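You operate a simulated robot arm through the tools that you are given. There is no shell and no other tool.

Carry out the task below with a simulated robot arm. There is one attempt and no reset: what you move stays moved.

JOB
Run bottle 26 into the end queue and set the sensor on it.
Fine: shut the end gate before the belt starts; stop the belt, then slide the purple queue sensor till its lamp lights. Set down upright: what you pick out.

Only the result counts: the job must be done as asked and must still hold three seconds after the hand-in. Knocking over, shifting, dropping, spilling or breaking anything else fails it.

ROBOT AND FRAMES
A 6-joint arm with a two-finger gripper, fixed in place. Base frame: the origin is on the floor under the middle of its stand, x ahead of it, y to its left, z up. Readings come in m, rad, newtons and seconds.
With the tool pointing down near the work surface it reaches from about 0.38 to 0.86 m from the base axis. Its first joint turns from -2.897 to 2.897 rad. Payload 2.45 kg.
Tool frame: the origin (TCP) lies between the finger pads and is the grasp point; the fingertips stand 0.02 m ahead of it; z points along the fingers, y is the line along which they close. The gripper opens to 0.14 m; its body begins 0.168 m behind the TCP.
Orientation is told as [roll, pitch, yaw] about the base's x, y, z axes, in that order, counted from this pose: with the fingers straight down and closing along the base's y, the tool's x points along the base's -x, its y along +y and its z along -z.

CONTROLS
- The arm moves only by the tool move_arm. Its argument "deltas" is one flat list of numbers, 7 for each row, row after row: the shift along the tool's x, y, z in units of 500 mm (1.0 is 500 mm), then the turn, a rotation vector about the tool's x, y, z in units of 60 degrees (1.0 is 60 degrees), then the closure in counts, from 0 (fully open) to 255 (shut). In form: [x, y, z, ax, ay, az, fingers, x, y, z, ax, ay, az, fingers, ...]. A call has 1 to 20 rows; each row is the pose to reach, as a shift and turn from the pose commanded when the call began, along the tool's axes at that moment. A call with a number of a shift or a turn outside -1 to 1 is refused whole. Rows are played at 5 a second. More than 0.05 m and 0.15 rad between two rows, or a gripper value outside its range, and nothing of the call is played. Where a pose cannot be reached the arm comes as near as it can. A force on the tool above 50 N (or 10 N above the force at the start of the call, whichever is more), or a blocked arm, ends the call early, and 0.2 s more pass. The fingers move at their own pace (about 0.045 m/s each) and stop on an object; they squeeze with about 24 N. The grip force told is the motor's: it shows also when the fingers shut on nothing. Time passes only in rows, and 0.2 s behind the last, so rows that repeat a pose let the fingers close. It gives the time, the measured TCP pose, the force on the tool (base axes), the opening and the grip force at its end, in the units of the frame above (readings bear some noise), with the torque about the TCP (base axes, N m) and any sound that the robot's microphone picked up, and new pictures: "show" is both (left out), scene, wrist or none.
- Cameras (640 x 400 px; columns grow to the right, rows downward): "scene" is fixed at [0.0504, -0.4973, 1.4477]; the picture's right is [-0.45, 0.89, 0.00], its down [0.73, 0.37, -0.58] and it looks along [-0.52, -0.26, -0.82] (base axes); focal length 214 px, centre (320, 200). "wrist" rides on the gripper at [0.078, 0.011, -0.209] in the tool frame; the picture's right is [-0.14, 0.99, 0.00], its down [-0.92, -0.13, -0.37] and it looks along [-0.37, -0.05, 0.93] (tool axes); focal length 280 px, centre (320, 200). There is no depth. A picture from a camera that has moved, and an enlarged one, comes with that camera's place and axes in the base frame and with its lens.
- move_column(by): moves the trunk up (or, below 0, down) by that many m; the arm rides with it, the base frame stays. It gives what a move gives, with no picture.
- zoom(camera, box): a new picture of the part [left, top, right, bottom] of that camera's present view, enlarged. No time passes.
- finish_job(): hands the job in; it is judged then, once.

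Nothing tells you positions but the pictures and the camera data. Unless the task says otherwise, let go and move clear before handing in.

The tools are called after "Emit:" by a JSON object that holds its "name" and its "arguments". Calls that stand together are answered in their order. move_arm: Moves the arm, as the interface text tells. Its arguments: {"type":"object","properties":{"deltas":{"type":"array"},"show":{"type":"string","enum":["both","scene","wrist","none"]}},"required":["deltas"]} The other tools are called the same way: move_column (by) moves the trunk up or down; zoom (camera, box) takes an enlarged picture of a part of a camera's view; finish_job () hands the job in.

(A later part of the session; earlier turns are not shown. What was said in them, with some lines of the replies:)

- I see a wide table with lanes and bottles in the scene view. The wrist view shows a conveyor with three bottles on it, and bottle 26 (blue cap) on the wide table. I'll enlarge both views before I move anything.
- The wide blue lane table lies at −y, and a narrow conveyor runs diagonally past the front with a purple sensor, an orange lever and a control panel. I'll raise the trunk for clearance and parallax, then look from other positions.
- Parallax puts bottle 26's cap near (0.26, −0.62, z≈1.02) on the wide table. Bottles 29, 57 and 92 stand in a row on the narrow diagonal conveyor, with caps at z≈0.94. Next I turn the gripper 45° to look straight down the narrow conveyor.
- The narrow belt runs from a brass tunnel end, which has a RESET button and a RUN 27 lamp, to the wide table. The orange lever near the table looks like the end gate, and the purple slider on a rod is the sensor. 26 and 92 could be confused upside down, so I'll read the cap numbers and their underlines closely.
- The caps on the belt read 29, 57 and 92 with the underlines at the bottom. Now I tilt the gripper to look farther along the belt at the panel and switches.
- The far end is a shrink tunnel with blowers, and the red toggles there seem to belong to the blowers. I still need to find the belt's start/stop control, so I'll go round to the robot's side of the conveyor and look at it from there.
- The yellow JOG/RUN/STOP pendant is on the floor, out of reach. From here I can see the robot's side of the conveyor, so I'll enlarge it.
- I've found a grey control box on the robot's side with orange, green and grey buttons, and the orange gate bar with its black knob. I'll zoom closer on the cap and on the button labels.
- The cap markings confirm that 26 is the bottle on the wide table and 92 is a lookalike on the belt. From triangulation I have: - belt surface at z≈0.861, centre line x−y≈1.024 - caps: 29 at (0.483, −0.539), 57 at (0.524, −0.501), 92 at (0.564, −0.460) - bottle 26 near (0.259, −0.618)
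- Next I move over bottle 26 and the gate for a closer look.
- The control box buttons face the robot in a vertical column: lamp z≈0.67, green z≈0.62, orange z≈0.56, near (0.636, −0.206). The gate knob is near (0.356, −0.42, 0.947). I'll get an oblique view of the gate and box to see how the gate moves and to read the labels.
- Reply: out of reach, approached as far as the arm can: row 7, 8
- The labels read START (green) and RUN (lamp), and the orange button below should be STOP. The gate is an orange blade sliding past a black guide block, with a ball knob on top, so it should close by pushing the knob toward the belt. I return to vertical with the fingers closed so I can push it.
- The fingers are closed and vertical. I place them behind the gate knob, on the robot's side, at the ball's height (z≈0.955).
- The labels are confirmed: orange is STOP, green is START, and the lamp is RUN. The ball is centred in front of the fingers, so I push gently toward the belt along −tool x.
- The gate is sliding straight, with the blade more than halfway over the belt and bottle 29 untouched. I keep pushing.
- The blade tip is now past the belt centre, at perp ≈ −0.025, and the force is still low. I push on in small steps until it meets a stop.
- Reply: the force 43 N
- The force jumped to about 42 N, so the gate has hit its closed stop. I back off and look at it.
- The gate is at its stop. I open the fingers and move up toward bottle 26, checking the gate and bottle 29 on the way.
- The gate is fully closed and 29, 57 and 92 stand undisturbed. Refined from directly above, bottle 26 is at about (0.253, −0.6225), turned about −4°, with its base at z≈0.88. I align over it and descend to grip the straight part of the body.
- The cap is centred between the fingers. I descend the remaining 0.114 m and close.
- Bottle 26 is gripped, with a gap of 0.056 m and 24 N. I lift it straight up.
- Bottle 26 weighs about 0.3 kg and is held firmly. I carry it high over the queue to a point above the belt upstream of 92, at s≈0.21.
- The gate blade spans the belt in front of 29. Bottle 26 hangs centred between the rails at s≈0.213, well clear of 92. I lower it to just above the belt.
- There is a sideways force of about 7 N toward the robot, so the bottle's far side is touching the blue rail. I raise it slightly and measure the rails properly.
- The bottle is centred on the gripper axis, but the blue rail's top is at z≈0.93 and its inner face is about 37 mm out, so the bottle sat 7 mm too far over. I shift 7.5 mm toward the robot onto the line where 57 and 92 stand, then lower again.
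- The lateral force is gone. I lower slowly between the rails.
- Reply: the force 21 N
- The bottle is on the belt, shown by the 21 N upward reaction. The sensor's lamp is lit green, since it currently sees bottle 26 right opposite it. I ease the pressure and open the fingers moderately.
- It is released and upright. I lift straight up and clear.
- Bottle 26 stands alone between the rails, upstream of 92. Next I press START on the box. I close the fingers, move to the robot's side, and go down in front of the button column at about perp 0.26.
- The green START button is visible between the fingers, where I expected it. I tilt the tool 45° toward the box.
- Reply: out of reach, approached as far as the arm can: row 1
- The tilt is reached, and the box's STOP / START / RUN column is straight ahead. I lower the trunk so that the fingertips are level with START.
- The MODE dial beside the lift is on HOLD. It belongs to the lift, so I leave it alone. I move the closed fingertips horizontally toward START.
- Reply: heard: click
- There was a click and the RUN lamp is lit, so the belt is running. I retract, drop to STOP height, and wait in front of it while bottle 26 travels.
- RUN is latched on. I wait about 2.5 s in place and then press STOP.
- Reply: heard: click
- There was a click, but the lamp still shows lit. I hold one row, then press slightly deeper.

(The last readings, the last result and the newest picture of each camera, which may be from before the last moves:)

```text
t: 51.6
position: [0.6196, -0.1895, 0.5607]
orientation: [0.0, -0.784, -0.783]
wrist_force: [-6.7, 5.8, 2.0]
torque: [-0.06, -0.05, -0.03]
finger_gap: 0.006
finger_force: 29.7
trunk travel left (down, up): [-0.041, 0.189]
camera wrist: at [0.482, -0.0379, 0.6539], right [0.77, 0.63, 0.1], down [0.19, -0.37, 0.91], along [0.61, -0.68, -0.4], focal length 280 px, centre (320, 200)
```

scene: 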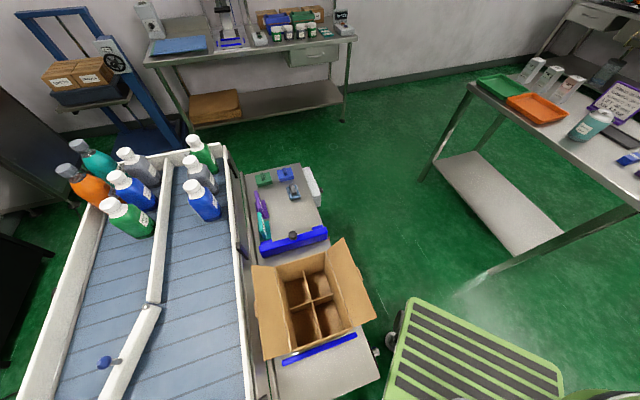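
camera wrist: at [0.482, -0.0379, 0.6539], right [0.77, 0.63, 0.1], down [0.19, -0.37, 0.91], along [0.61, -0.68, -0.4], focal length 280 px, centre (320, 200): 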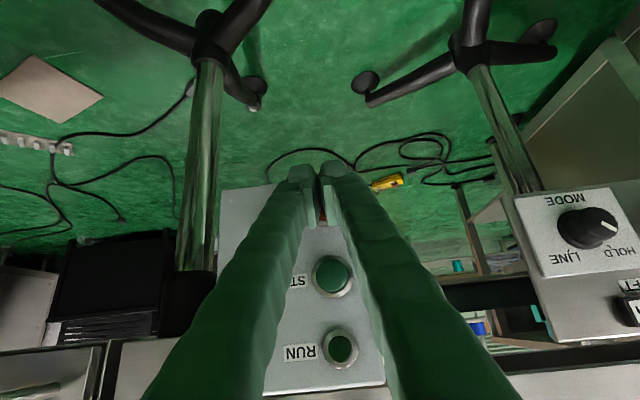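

RUN is off and the belt has stopped. I retract from the box and raise the trunk.

Emit:
{"name": "move_arm", "arguments": {"deltas": [0.0354, 0, -0.0354, 0, 0, 0, 255, 0.0778, 0, -0.0778, 0, 0, 0, 255, 0.1202, 0, -0.1202, 0, 0, 0, 255, 0.1485, 0, -0.1485, 0, 0, 0, 255], "show": "none"}}

Emit:
{"name": "move_column", "arguments": {"by": 0.189}}

Emit:
{"name": "move_arm", "arguments": {"deltas": [0, 0, 0, 0, 0.125, 0, 255, 0, 0, 0, 0, 0.25, 0, 255, 0, 0, 0, 0, 0.375, 0, 255, 0, 0, 0, 0, 0.5, 0, 255, 0, 0, 0, 0, 0.625, 0, 255, 0, 0, 0, 0, 0.75, 0, 255], "show": "wrist"}}

```text
t: 52.6
position: [0.5452, -0.1155, 0.5595]
orientation: [0.0, -0.786, -0.786]
wrist_force: [0.4, 0.4, 0.2]
torque: [0.03, 0.0, 0.01]
finger_gap: 0.0
finger_force: 29.8
trunk travel left (down, up): [-0.041, 0.189]
```

```text
t: 54.6
position: [0.5449, -0.1162, 0.7497]
orientation: [0.0, -0.786, -0.785]
wrist_force: [1.1, -0.2, 0.0]
torque: [-0.03, -0.02, -0.03]
finger_gap: 0.0
finger_force: 29.7
trunk travel left (down, up): [-0.23, 0.0]
```

```text
t: 56.0
position: [0.5498, -0.111, 0.7481]
orientation: [0.02, -0.061, -0.786]
wrist_force: [0.1, 0.0, 0.2]
torque: [-0.02, -0.01, 0.0]
finger_gap: 0.0001
finger_force: 29.9
out of reach, approached as far as the arm can: row 6
trunk travel left (down, up): [-0.23, 0.0]
camera wrist: at [0.4874, -0.0414, 0.9528], right [0.8, 0.6, 0.03], down [0.54, -0.73, 0.42], along [0.28, -0.32, -0.91], focal length 280 px, centre (320, 200)
```

wrist: 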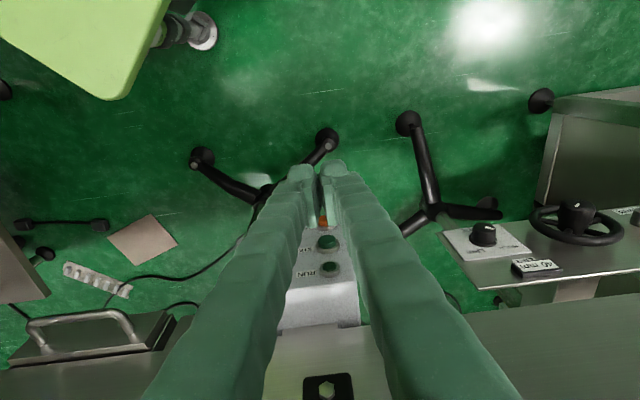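

Emit:
{"name": "move_arm", "arguments": {"deltas": [0, 0, -0.085, 0, 0, 0, 255, 0, 0, -0.17, 0, 0, 0, 255, 0, 0, -0.255, 0, 0.02, 0, 255, 0, 0, -0.34, 0, 0.04, 0, 255, 0, 0, -0.425, 0, 0.058, 0, 255, 0, 0, -0.51, 0, 0.058, 0, 255, 0, 0, -0.595, 0, 0.058, 0, 255, 0, 0, -0.68, 0, 0.058, 0, 255, 0, 0, -0.765, 0, 0.058, 0, 255, 0, 0, -0.86, 0, 0.058, 0, 255], "show": "wrist"}}

```text
t: 58.2
position: [0.5042, -0.0881, 1.1368]
orientation: [-0.051, -0.119, -0.785]
wrist_force: [-0.1, 0.4, 0.2]
torque: [-0.03, -0.05, 0.03]
finger_gap: 0.0002
finger_force: 29.9
out of reach, approached as far as the arm can: row 3, 4, 5, 6, 7, 8, 9, 10
trunk travel left (down, up): [-0.23, 0.0]
camera wrist: at [0.4451, -0.0004, 1.3337], right [0.8, 0.6, -0.03], down [0.54, -0.69, 0.48], along [0.27, -0.4, -0.88], focal length 280 px, centre (320, 200)
```

wrist: 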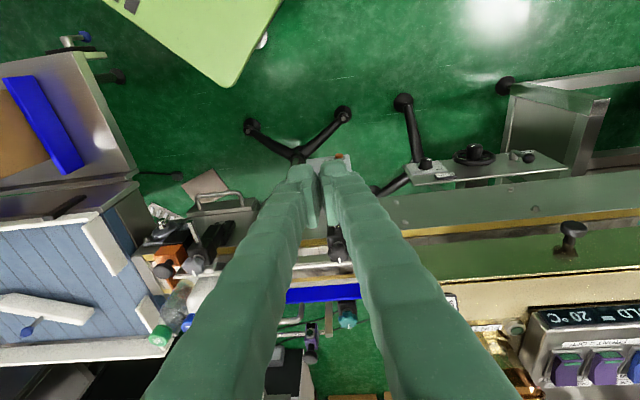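

The arm hit a reach limit near there, which left a small tilt. I move outward over the conveyor and straighten, opening the fingers for a clear view.

Emit:
{"name": "move_arm", "arguments": {"deltas": [-0.061, -0.0155, -0.021, -0.0082, 0.019, 0, 255, -0.122, -0.031, -0.042, -0.0163, 0.038, 0, 255, -0.183, -0.0465, -0.063, -0.0245, 0.057, 0, 150, -0.244, -0.062, -0.084, -0.0327, 0.076, 0, 50, -0.305, -0.0775, -0.105, -0.0408, 0.095, 0, 0, -0.365, -0.093, -0.126, -0.049, 0.114, 0, 0, -0.365, -0.093, -0.126, -0.049, 0.114, 0, 0], "show": "wrist"}}

```text
t: 59.8
position: [0.5692, -0.2363, 1.1927]
orientation: [-0.14, -0.132, -0.775]
wrist_force: [-0.1, 1.0, -0.1]
torque: [-0.02, -0.01, -0.02]
finger_gap: 0.103
finger_force: 0.1
out of reach, approached as far as the arm can: row 1, 2, 3, 4, 5, 6, 7
trunk travel left (down, up): [-0.23, 0.0]
camera wrist: at [0.5228, -0.1341, 1.3851], right [0.8, 0.59, -0.12], down [0.56, -0.66, 0.5], along [0.22, -0.46, -0.86], focal length 280 px, centre (320, 200)
```

wrist: 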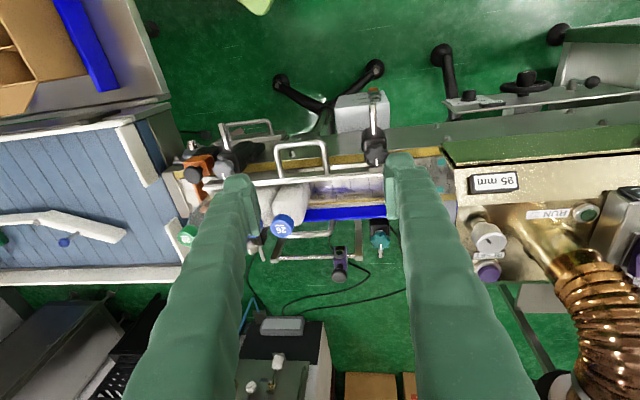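

The wrist is at some joint limit with a slight tilt, but I can see that bottle 26 has moved down to the queue and the sensor lamp is dark. I'll zoom in to check.

Emit:
{"name": "zoom", "arguments": {"camera": "wrist", "box": [160, 110, 400, 290]}}

```text
2.22 times, centred on (280, 200) of wrist
camera zoom: at [0.5228, -0.1341, 1.3851], right [0.8, 0.59, -0.12], down [0.56, -0.66, 0.5], along [0.22, -0.46, -0.86], focal length 623 px, centre (409, 200)
```

zoom: 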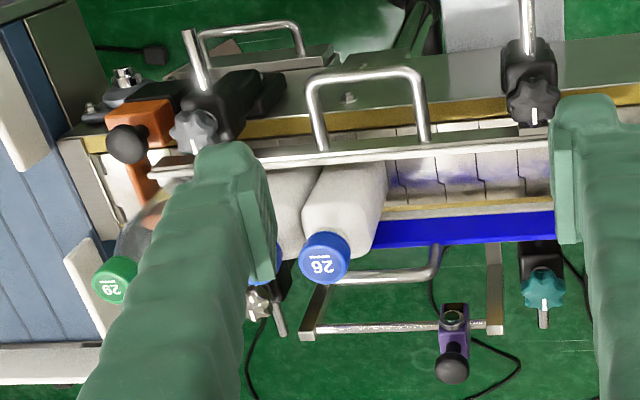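

Bottle 26 now stands against 92 at s≈0.13, and the gate holds the queue. The sensor must slide about 76 mm downstream. First I try to straighten the tool at a pose that was reachable before.

Emit:
{"name": "move_arm", "arguments": {"deltas": [-0.05, -0.0074, 0.0112, -0.022, 0.021, 0, 0, -0.1, -0.0148, 0.0224, -0.044, 0.042, 0, 0, -0.151, -0.0222, 0.0336, -0.066, 0.063, 0, 0, -0.202, -0.0296, 0.0448, -0.088, 0.084, 0, 0, -0.252, -0.037, 0.056, -0.11, 0.105, 0, 0, -0.3026, -0.0444, 0.0672, -0.132, 0.126, 0, 0, -0.3026, -0.0444, 0.0672, -0.132, 0.126, 0, 0], "show": "wrist"}}

```text
t: 61.4
position: [0.6318, -0.3396, 1.152]
orientation: [-0.169, -0.126, -0.776]
wrist_force: [0.6, -0.1, -1.3]
torque: [-0.02, 0.0, -0.01]
finger_gap: 0.1398
finger_force: 0.1
out of reach, approached as far as the arm can: row 1, 2, 3, 4, 5, 6, 7
trunk travel left (down, up): [-0.23, 0.0]
camera wrist: at [0.589, -0.2346, 1.3446], right [0.8, 0.59, -0.15], down [0.57, -0.65, 0.5], along [0.2, -0.48, -0.85], focal length 280 px, centre (320, 200)
```

wrist: 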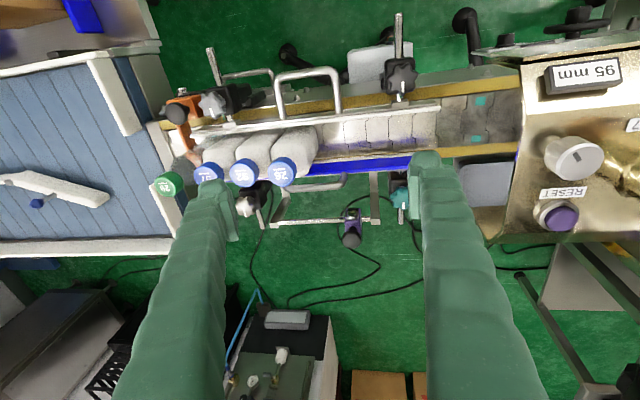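

All four bottles are queued (29, 57, 92, 26) behind the closed gate, and the sensor lamp is off. The wrist is only limited near vertical, so for the sensor I use a pose tilted outward. I pre-position behind the purple slider's ball knob at about (0.747, −0.455, 0.996).

Emit:
{"name": "move_arm", "arguments": {"deltas": [-0.0326, 0.0032, 0.021, -0.0268, -0.0595, 0.005, 155, -0.0652, 0.0065, 0.0421, -0.0537, -0.119, 0.01, 155, -0.0978, 0.0097, 0.0631, -0.0805, -0.1785, 0.015, 155, -0.1304, 0.0129, 0.0841, -0.1073, -0.238, 0.02, 155, -0.163, 0.0162, 0.1052, -0.1342, -0.2975, 0.025, 155, -0.1956, 0.0194, 0.1262, -0.161, -0.357, 0.03, 155, -0.1956, 0.0194, 0.1262, -0.161, -0.357, 0.03, 155], "show": "wrist"}}

```text
t: 63.0
position: [0.7059, -0.4133, 1.1]
orientation: [0.002, -0.501, -0.775]
wrist_force: [-0.1, -0.7, 1.7]
torque: [0.01, 0.0, 0.0]
finger_gap: 0.0551
finger_force: 0.0
trunk travel left (down, up): [-0.23, 0.0]
camera wrist: at [0.592, -0.2876, 1.2458], right [0.78, 0.62, 0.07], down [0.36, -0.53, 0.77], along [0.51, -0.57, -0.64], focal length 280 px, centre (320, 200)
```

wrist: 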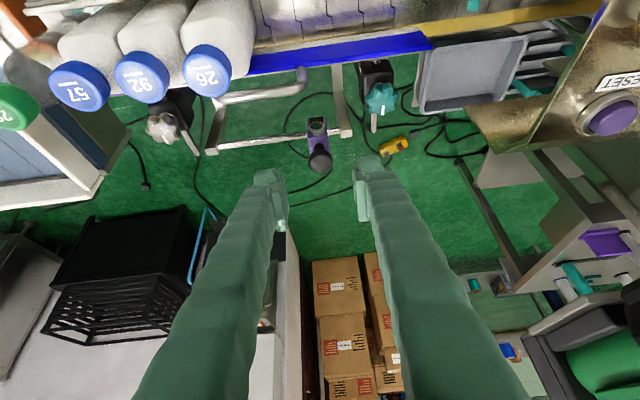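

The tilted pose is fully reached, and the knob lies exactly on the tool axis 0.12 m ahead. I zoom in to check clearances.

Emit:
{"name": "zoom", "arguments": {"camera": "wrist", "box": [190, 40, 440, 230]}}

```text
2.11 times, centred on (315, 135) of wrist
camera zoom: at [0.592, -0.2876, 1.2458], right [0.78, 0.62, 0.07], down [0.36, -0.53, 0.77], along [0.51, -0.57, -0.64], focal length 590 px, centre (330, 337)
```

zoom: 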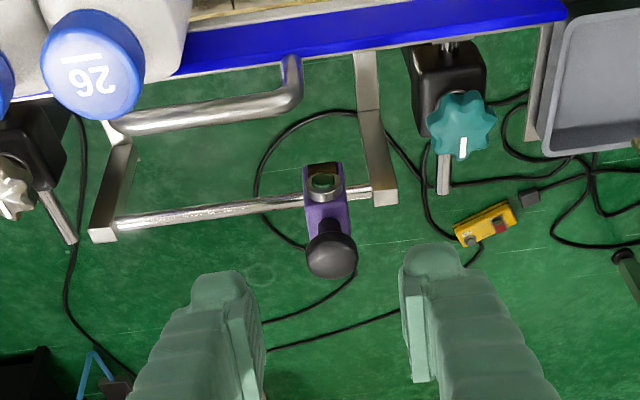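

Emit:
{"name": "move_arm", "arguments": {"deltas": [0, 0, 0.04, 0, 0, 0, 171, 0, 0, 0.1, 0, 0, 0, 171, 0, 0, 0.16, 0, 0, 0, 171, 0, 0, 0.2, 0, 0, 0, 171, 0, 0, 0.23, 0, 0, 0, 171], "show": "wrist"}}

```text
t: 64.2
position: [0.7453, -0.4516, 0.9991]
orientation: [0.003, -0.502, -0.776]
wrist_force: [0.8, 0.1, -0.3]
torque: [0.0, 0.0, 0.0]
finger_gap: 0.0461
finger_force: 0.0
trunk travel left (down, up): [-0.23, 0.0]
camera wrist: at [0.6314, -0.3261, 1.1447], right [0.78, 0.62, 0.07], down [0.36, -0.53, 0.77], along [0.51, -0.57, -0.64], focal length 280 px, centre (320, 200)
```

wrist: 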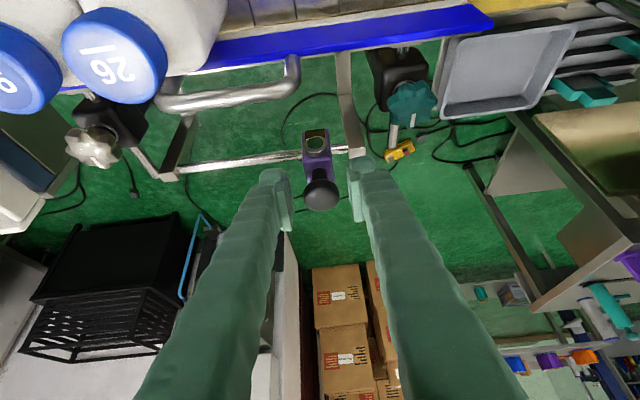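

The ball is caged between the fingers. I slide it downstream along −tool y in small steps, watching the lamp and the force.

Emit:
{"name": "move_arm", "arguments": {"deltas": [0, -0.016, 0, 0, 0, 0, 171, 0, -0.032, 0, 0, 0, 0, 171, 0, -0.048, 0, 0, 0, 0, 171, 0, -0.064, 0, 0, 0, 0, 171, 0, -0.08, 0, 0, 0, 0, 171, 0, -0.096, 0, 0, 0, 0, 171], "show": "wrist"}}

```text
t: 65.6
position: [0.7114, -0.4872, 0.9979]
orientation: [0.002, -0.5, -0.776]
wrist_force: [0.6, 2.9, -0.4]
torque: [0.05, 0.02, 0.05]
finger_gap: 0.048
finger_force: 1.4
trunk travel left (down, up): [-0.23, 0.0]
camera wrist: at [0.597, -0.3612, 1.1449], right [0.78, 0.62, 0.07], down [0.36, -0.53, 0.77], along [0.51, -0.57, -0.64], focal length 280 px, centre (320, 200)
```

wrist: 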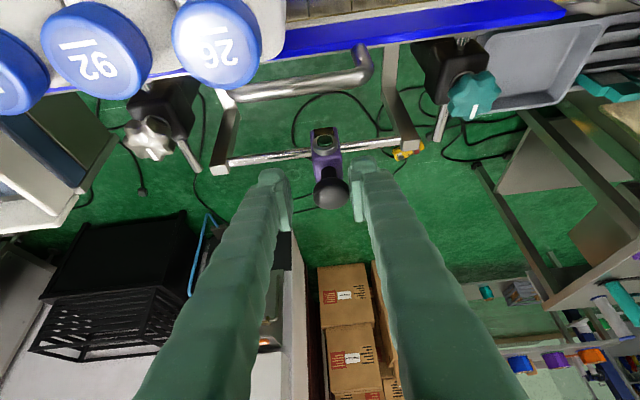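

The slider follows with about 3 N. I continue toward bottle 26.

Emit:
{"name": "move_arm", "arguments": {"deltas": [0, -0.016, 0, 0, 0, 0, 171, 0, -0.032, 0, 0, 0, 0, 171, 0, -0.048, 0, 0, 0, 0, 171, 0, -0.062, 0, 0, 0, 0, 171], "show": "wrist"}}

```text
t: 66.6
position: [0.6894, -0.51, 1.0]
orientation: [0.002, -0.502, -0.775]
wrist_force: [1.4, 0.0, 0.0]
torque: [0.04, -0.02, 0.0]
finger_gap: 0.0473
finger_force: 0.6
trunk travel left (down, up): [-0.23, 0.0]
camera wrist: at [0.5752, -0.3837, 1.1449], right [0.78, 0.62, 0.07], down [0.36, -0.53, 0.77], along [0.51, -0.57, -0.64], focal length 280 px, centre (320, 200)
```

wrist: 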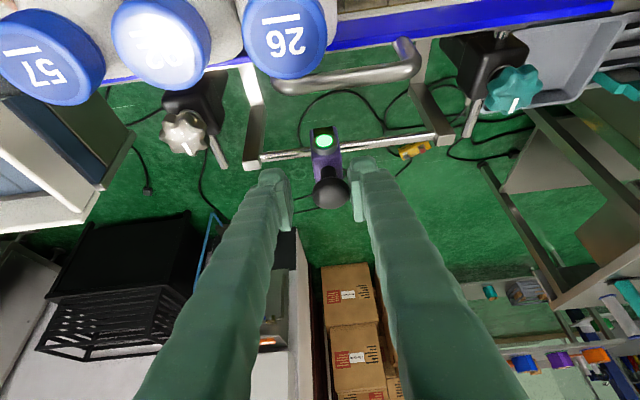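

The lamp is lit. I nudge about 3 mm more to centre the sensor on bottle 26, then move the fingers off the ball.

Emit:
{"name": "move_arm", "arguments": {"deltas": [0, -0.006, 0, 0, 0, 0, 171, 0, -0.006, 0, 0, 0, 0, 171, 0, 0.004, 0, 0, 0, 0, 171, 0, 0.005, 0, 0, 0, 0, 165], "show": "wrist"}}

Emit:
{"name": "zoom", "arguments": {"camera": "wrist", "box": [180, 0, 440, 230]}}

```text
t: 67.6
position: [0.6906, -0.5081, 0.9984]
orientation: [0.003, -0.501, -0.775]
wrist_force: [-0.4, 0.6, -0.1]
torque: [0.04, 0.0, 0.0]
finger_gap: 0.0493
finger_force: 0.1
trunk travel left (down, up): [-0.23, 0.0]
camera wrist: at [0.5771, -0.3812, 1.1449], right [0.78, 0.62, 0.07], down [0.36, -0.53, 0.77], along [0.51, -0.57, -0.64], focal length 280 px, centre (320, 200)
```

wrist: 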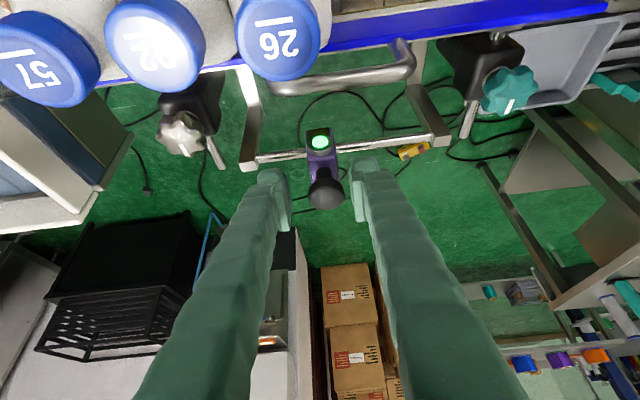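

```text
1.74 times, centred on (310, 115) of wrist
camera zoom: at [0.5771, -0.3812, 1.1449], right [0.78, 0.62, 0.07], down [0.36, -0.53, 0.77], along [0.51, -0.57, -0.64], focal length 488 px, centre (337, 348)
```

zoom: 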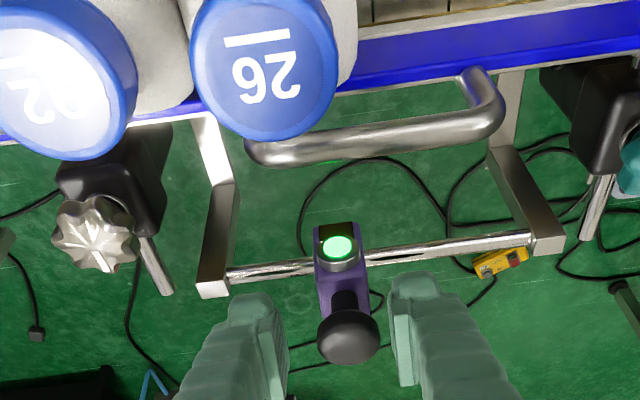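

The lamp stays lit with the fingers off the ball. I withdraw straight back along the tool axis.

Emit:
{"name": "move_arm", "arguments": {"deltas": [0, 0, -0.03, 0, 0, 0, 165, 0, 0, -0.08, 0, 0, 0, 165, 0, 0, -0.14, 0, 0, 0, 165, 0, 0, -0.21, 0, 0, 0, 165, 0, 0, -0.28, 0, 0, 0, 165], "show": "wrist"}}

```text
t: 68.8
position: [0.6415, -0.4605, 1.1211]
orientation: [0.001, -0.499, -0.774]
wrist_force: [0.4, -0.9, 0.6]
torque: [-0.02, -0.02, 0.02]
finger_gap: 0.0493
finger_force: 0.2
trunk travel left (down, up): [-0.23, 0.0]
camera wrist: at [0.5278, -0.3342, 1.268], right [0.78, 0.62, 0.07], down [0.36, -0.53, 0.77], along [0.51, -0.57, -0.64], focal length 280 px, centre (320, 200)
```

wrist: 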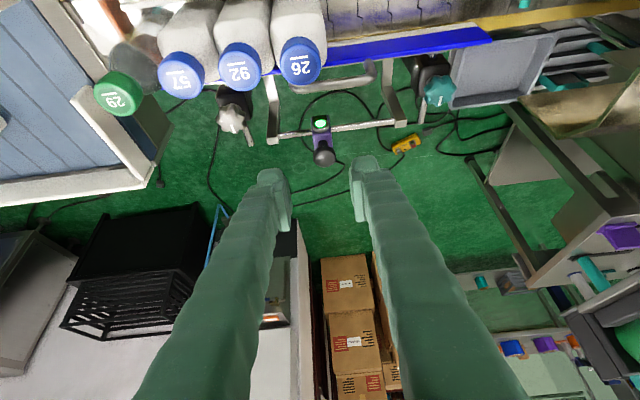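

The queue is upright (29, 57, 92, 26), the sensor lamp is lit, and the belt is stopped. I move up and back, clear of everything, and check once more.

Emit:
{"name": "move_arm", "arguments": {"deltas": [-0.0383, 0, -0.0702, 0, 0, 0, 165, -0.0766, 0, -0.1405, 0, 0, 0, 165, 0.0, 0, -0.18, 0, 0, 0, 165, 0.07, 0, -0.22, 0, 0, 0, 165, 0.13, 0, -0.25, 0, 0, 0, 165], "show": "both"}}

Emit:
{"name": "zoom", "arguments": {"camera": "wrist", "box": [60, 0, 460, 200]}}

```text
t: 70.0
position: [0.5571, -0.379, 1.2004]
orientation: [0.001, -0.503, -0.775]
wrist_force: [-0.3, -0.2, -0.2]
torque: [0.0, 0.0, -0.03]
finger_gap: 0.0493
finger_force: 0.1
out of reach, approached as far as the arm can: row 2
trunk travel left (down, up): [-0.23, 0.0]
camera wrist: at [0.4428, -0.2533, 1.3467], right [0.78, 0.62, 0.07], down [0.36, -0.53, 0.77], along [0.51, -0.57, -0.64], focal length 280 px, centre (320, 200)
```

scene: 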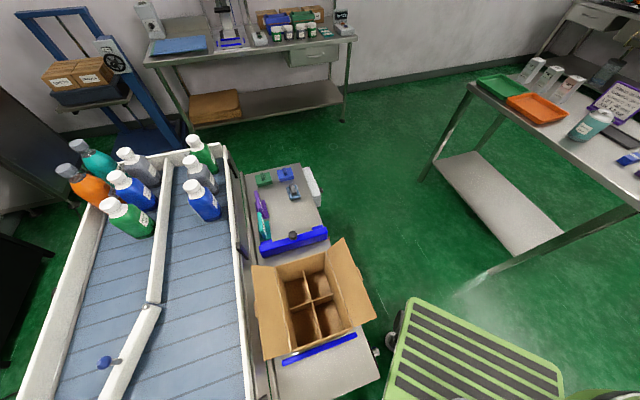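
wrist: 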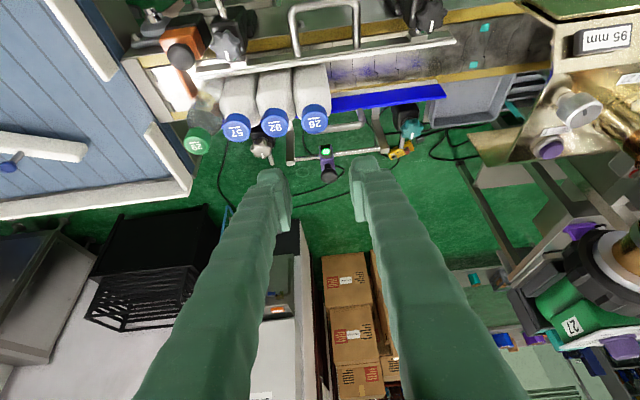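

```text
1.60 times, centred on (260, 100) of wrist
camera zoom: at [0.4428, -0.2533, 1.3467], right [0.78, 0.62, 0.07], down [0.36, -0.53, 0.77], along [0.51, -0.57, -0.64], focal length 449 px, centre (416, 360)
```

zoom: 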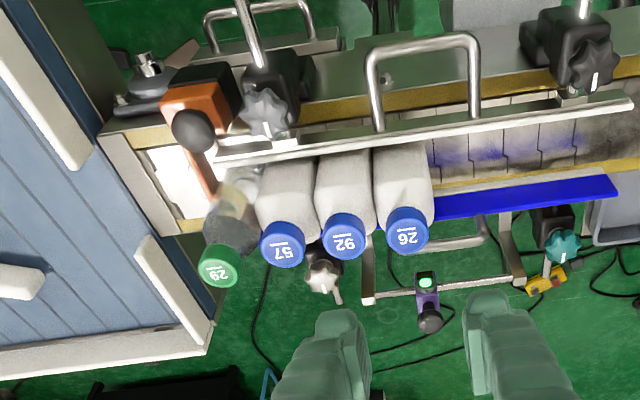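

The end gate is shut, the belt is stopped, and 29, 57, 92 and 26 all stand upright in the end queue. The purple sensor's lamp is lit opposite bottle 26, and the arm is clear with its gripper empty. I hand the job in.

Emit:
{"name": "finish_job", "arguments": {}}

```text
The job is handed in.
```

Bottle 26 is in the end queue with the purple sensor set on it, and the job is handed in. I don't have the judge's result.

- **Gate:** I pushed the orange end gate in until it hit its stop, before the belt was started.
- **Bottle 26:** I lifted it off the wide table and set it upright on the belt between the rails. On the first lowering it touched the blue rail lightly, at about 7 N, so I raised it and re-centred it before setting it down.
- **Belt:** I pressed START and bottle 26 ran up behind 92. I then pressed STOP, and the RUN lamp went out.
- **Sensor:** I slid the purple sensor downstream until its lamp lit, opposite bottle 26. The lamp stayed lit after I let go.

In the last pictures, 29, 57, 92 and 26 stood upright behind the shut gate, and the arm was clear with nothing in the gripper. The bottles on the wide table looked as they did at the start.
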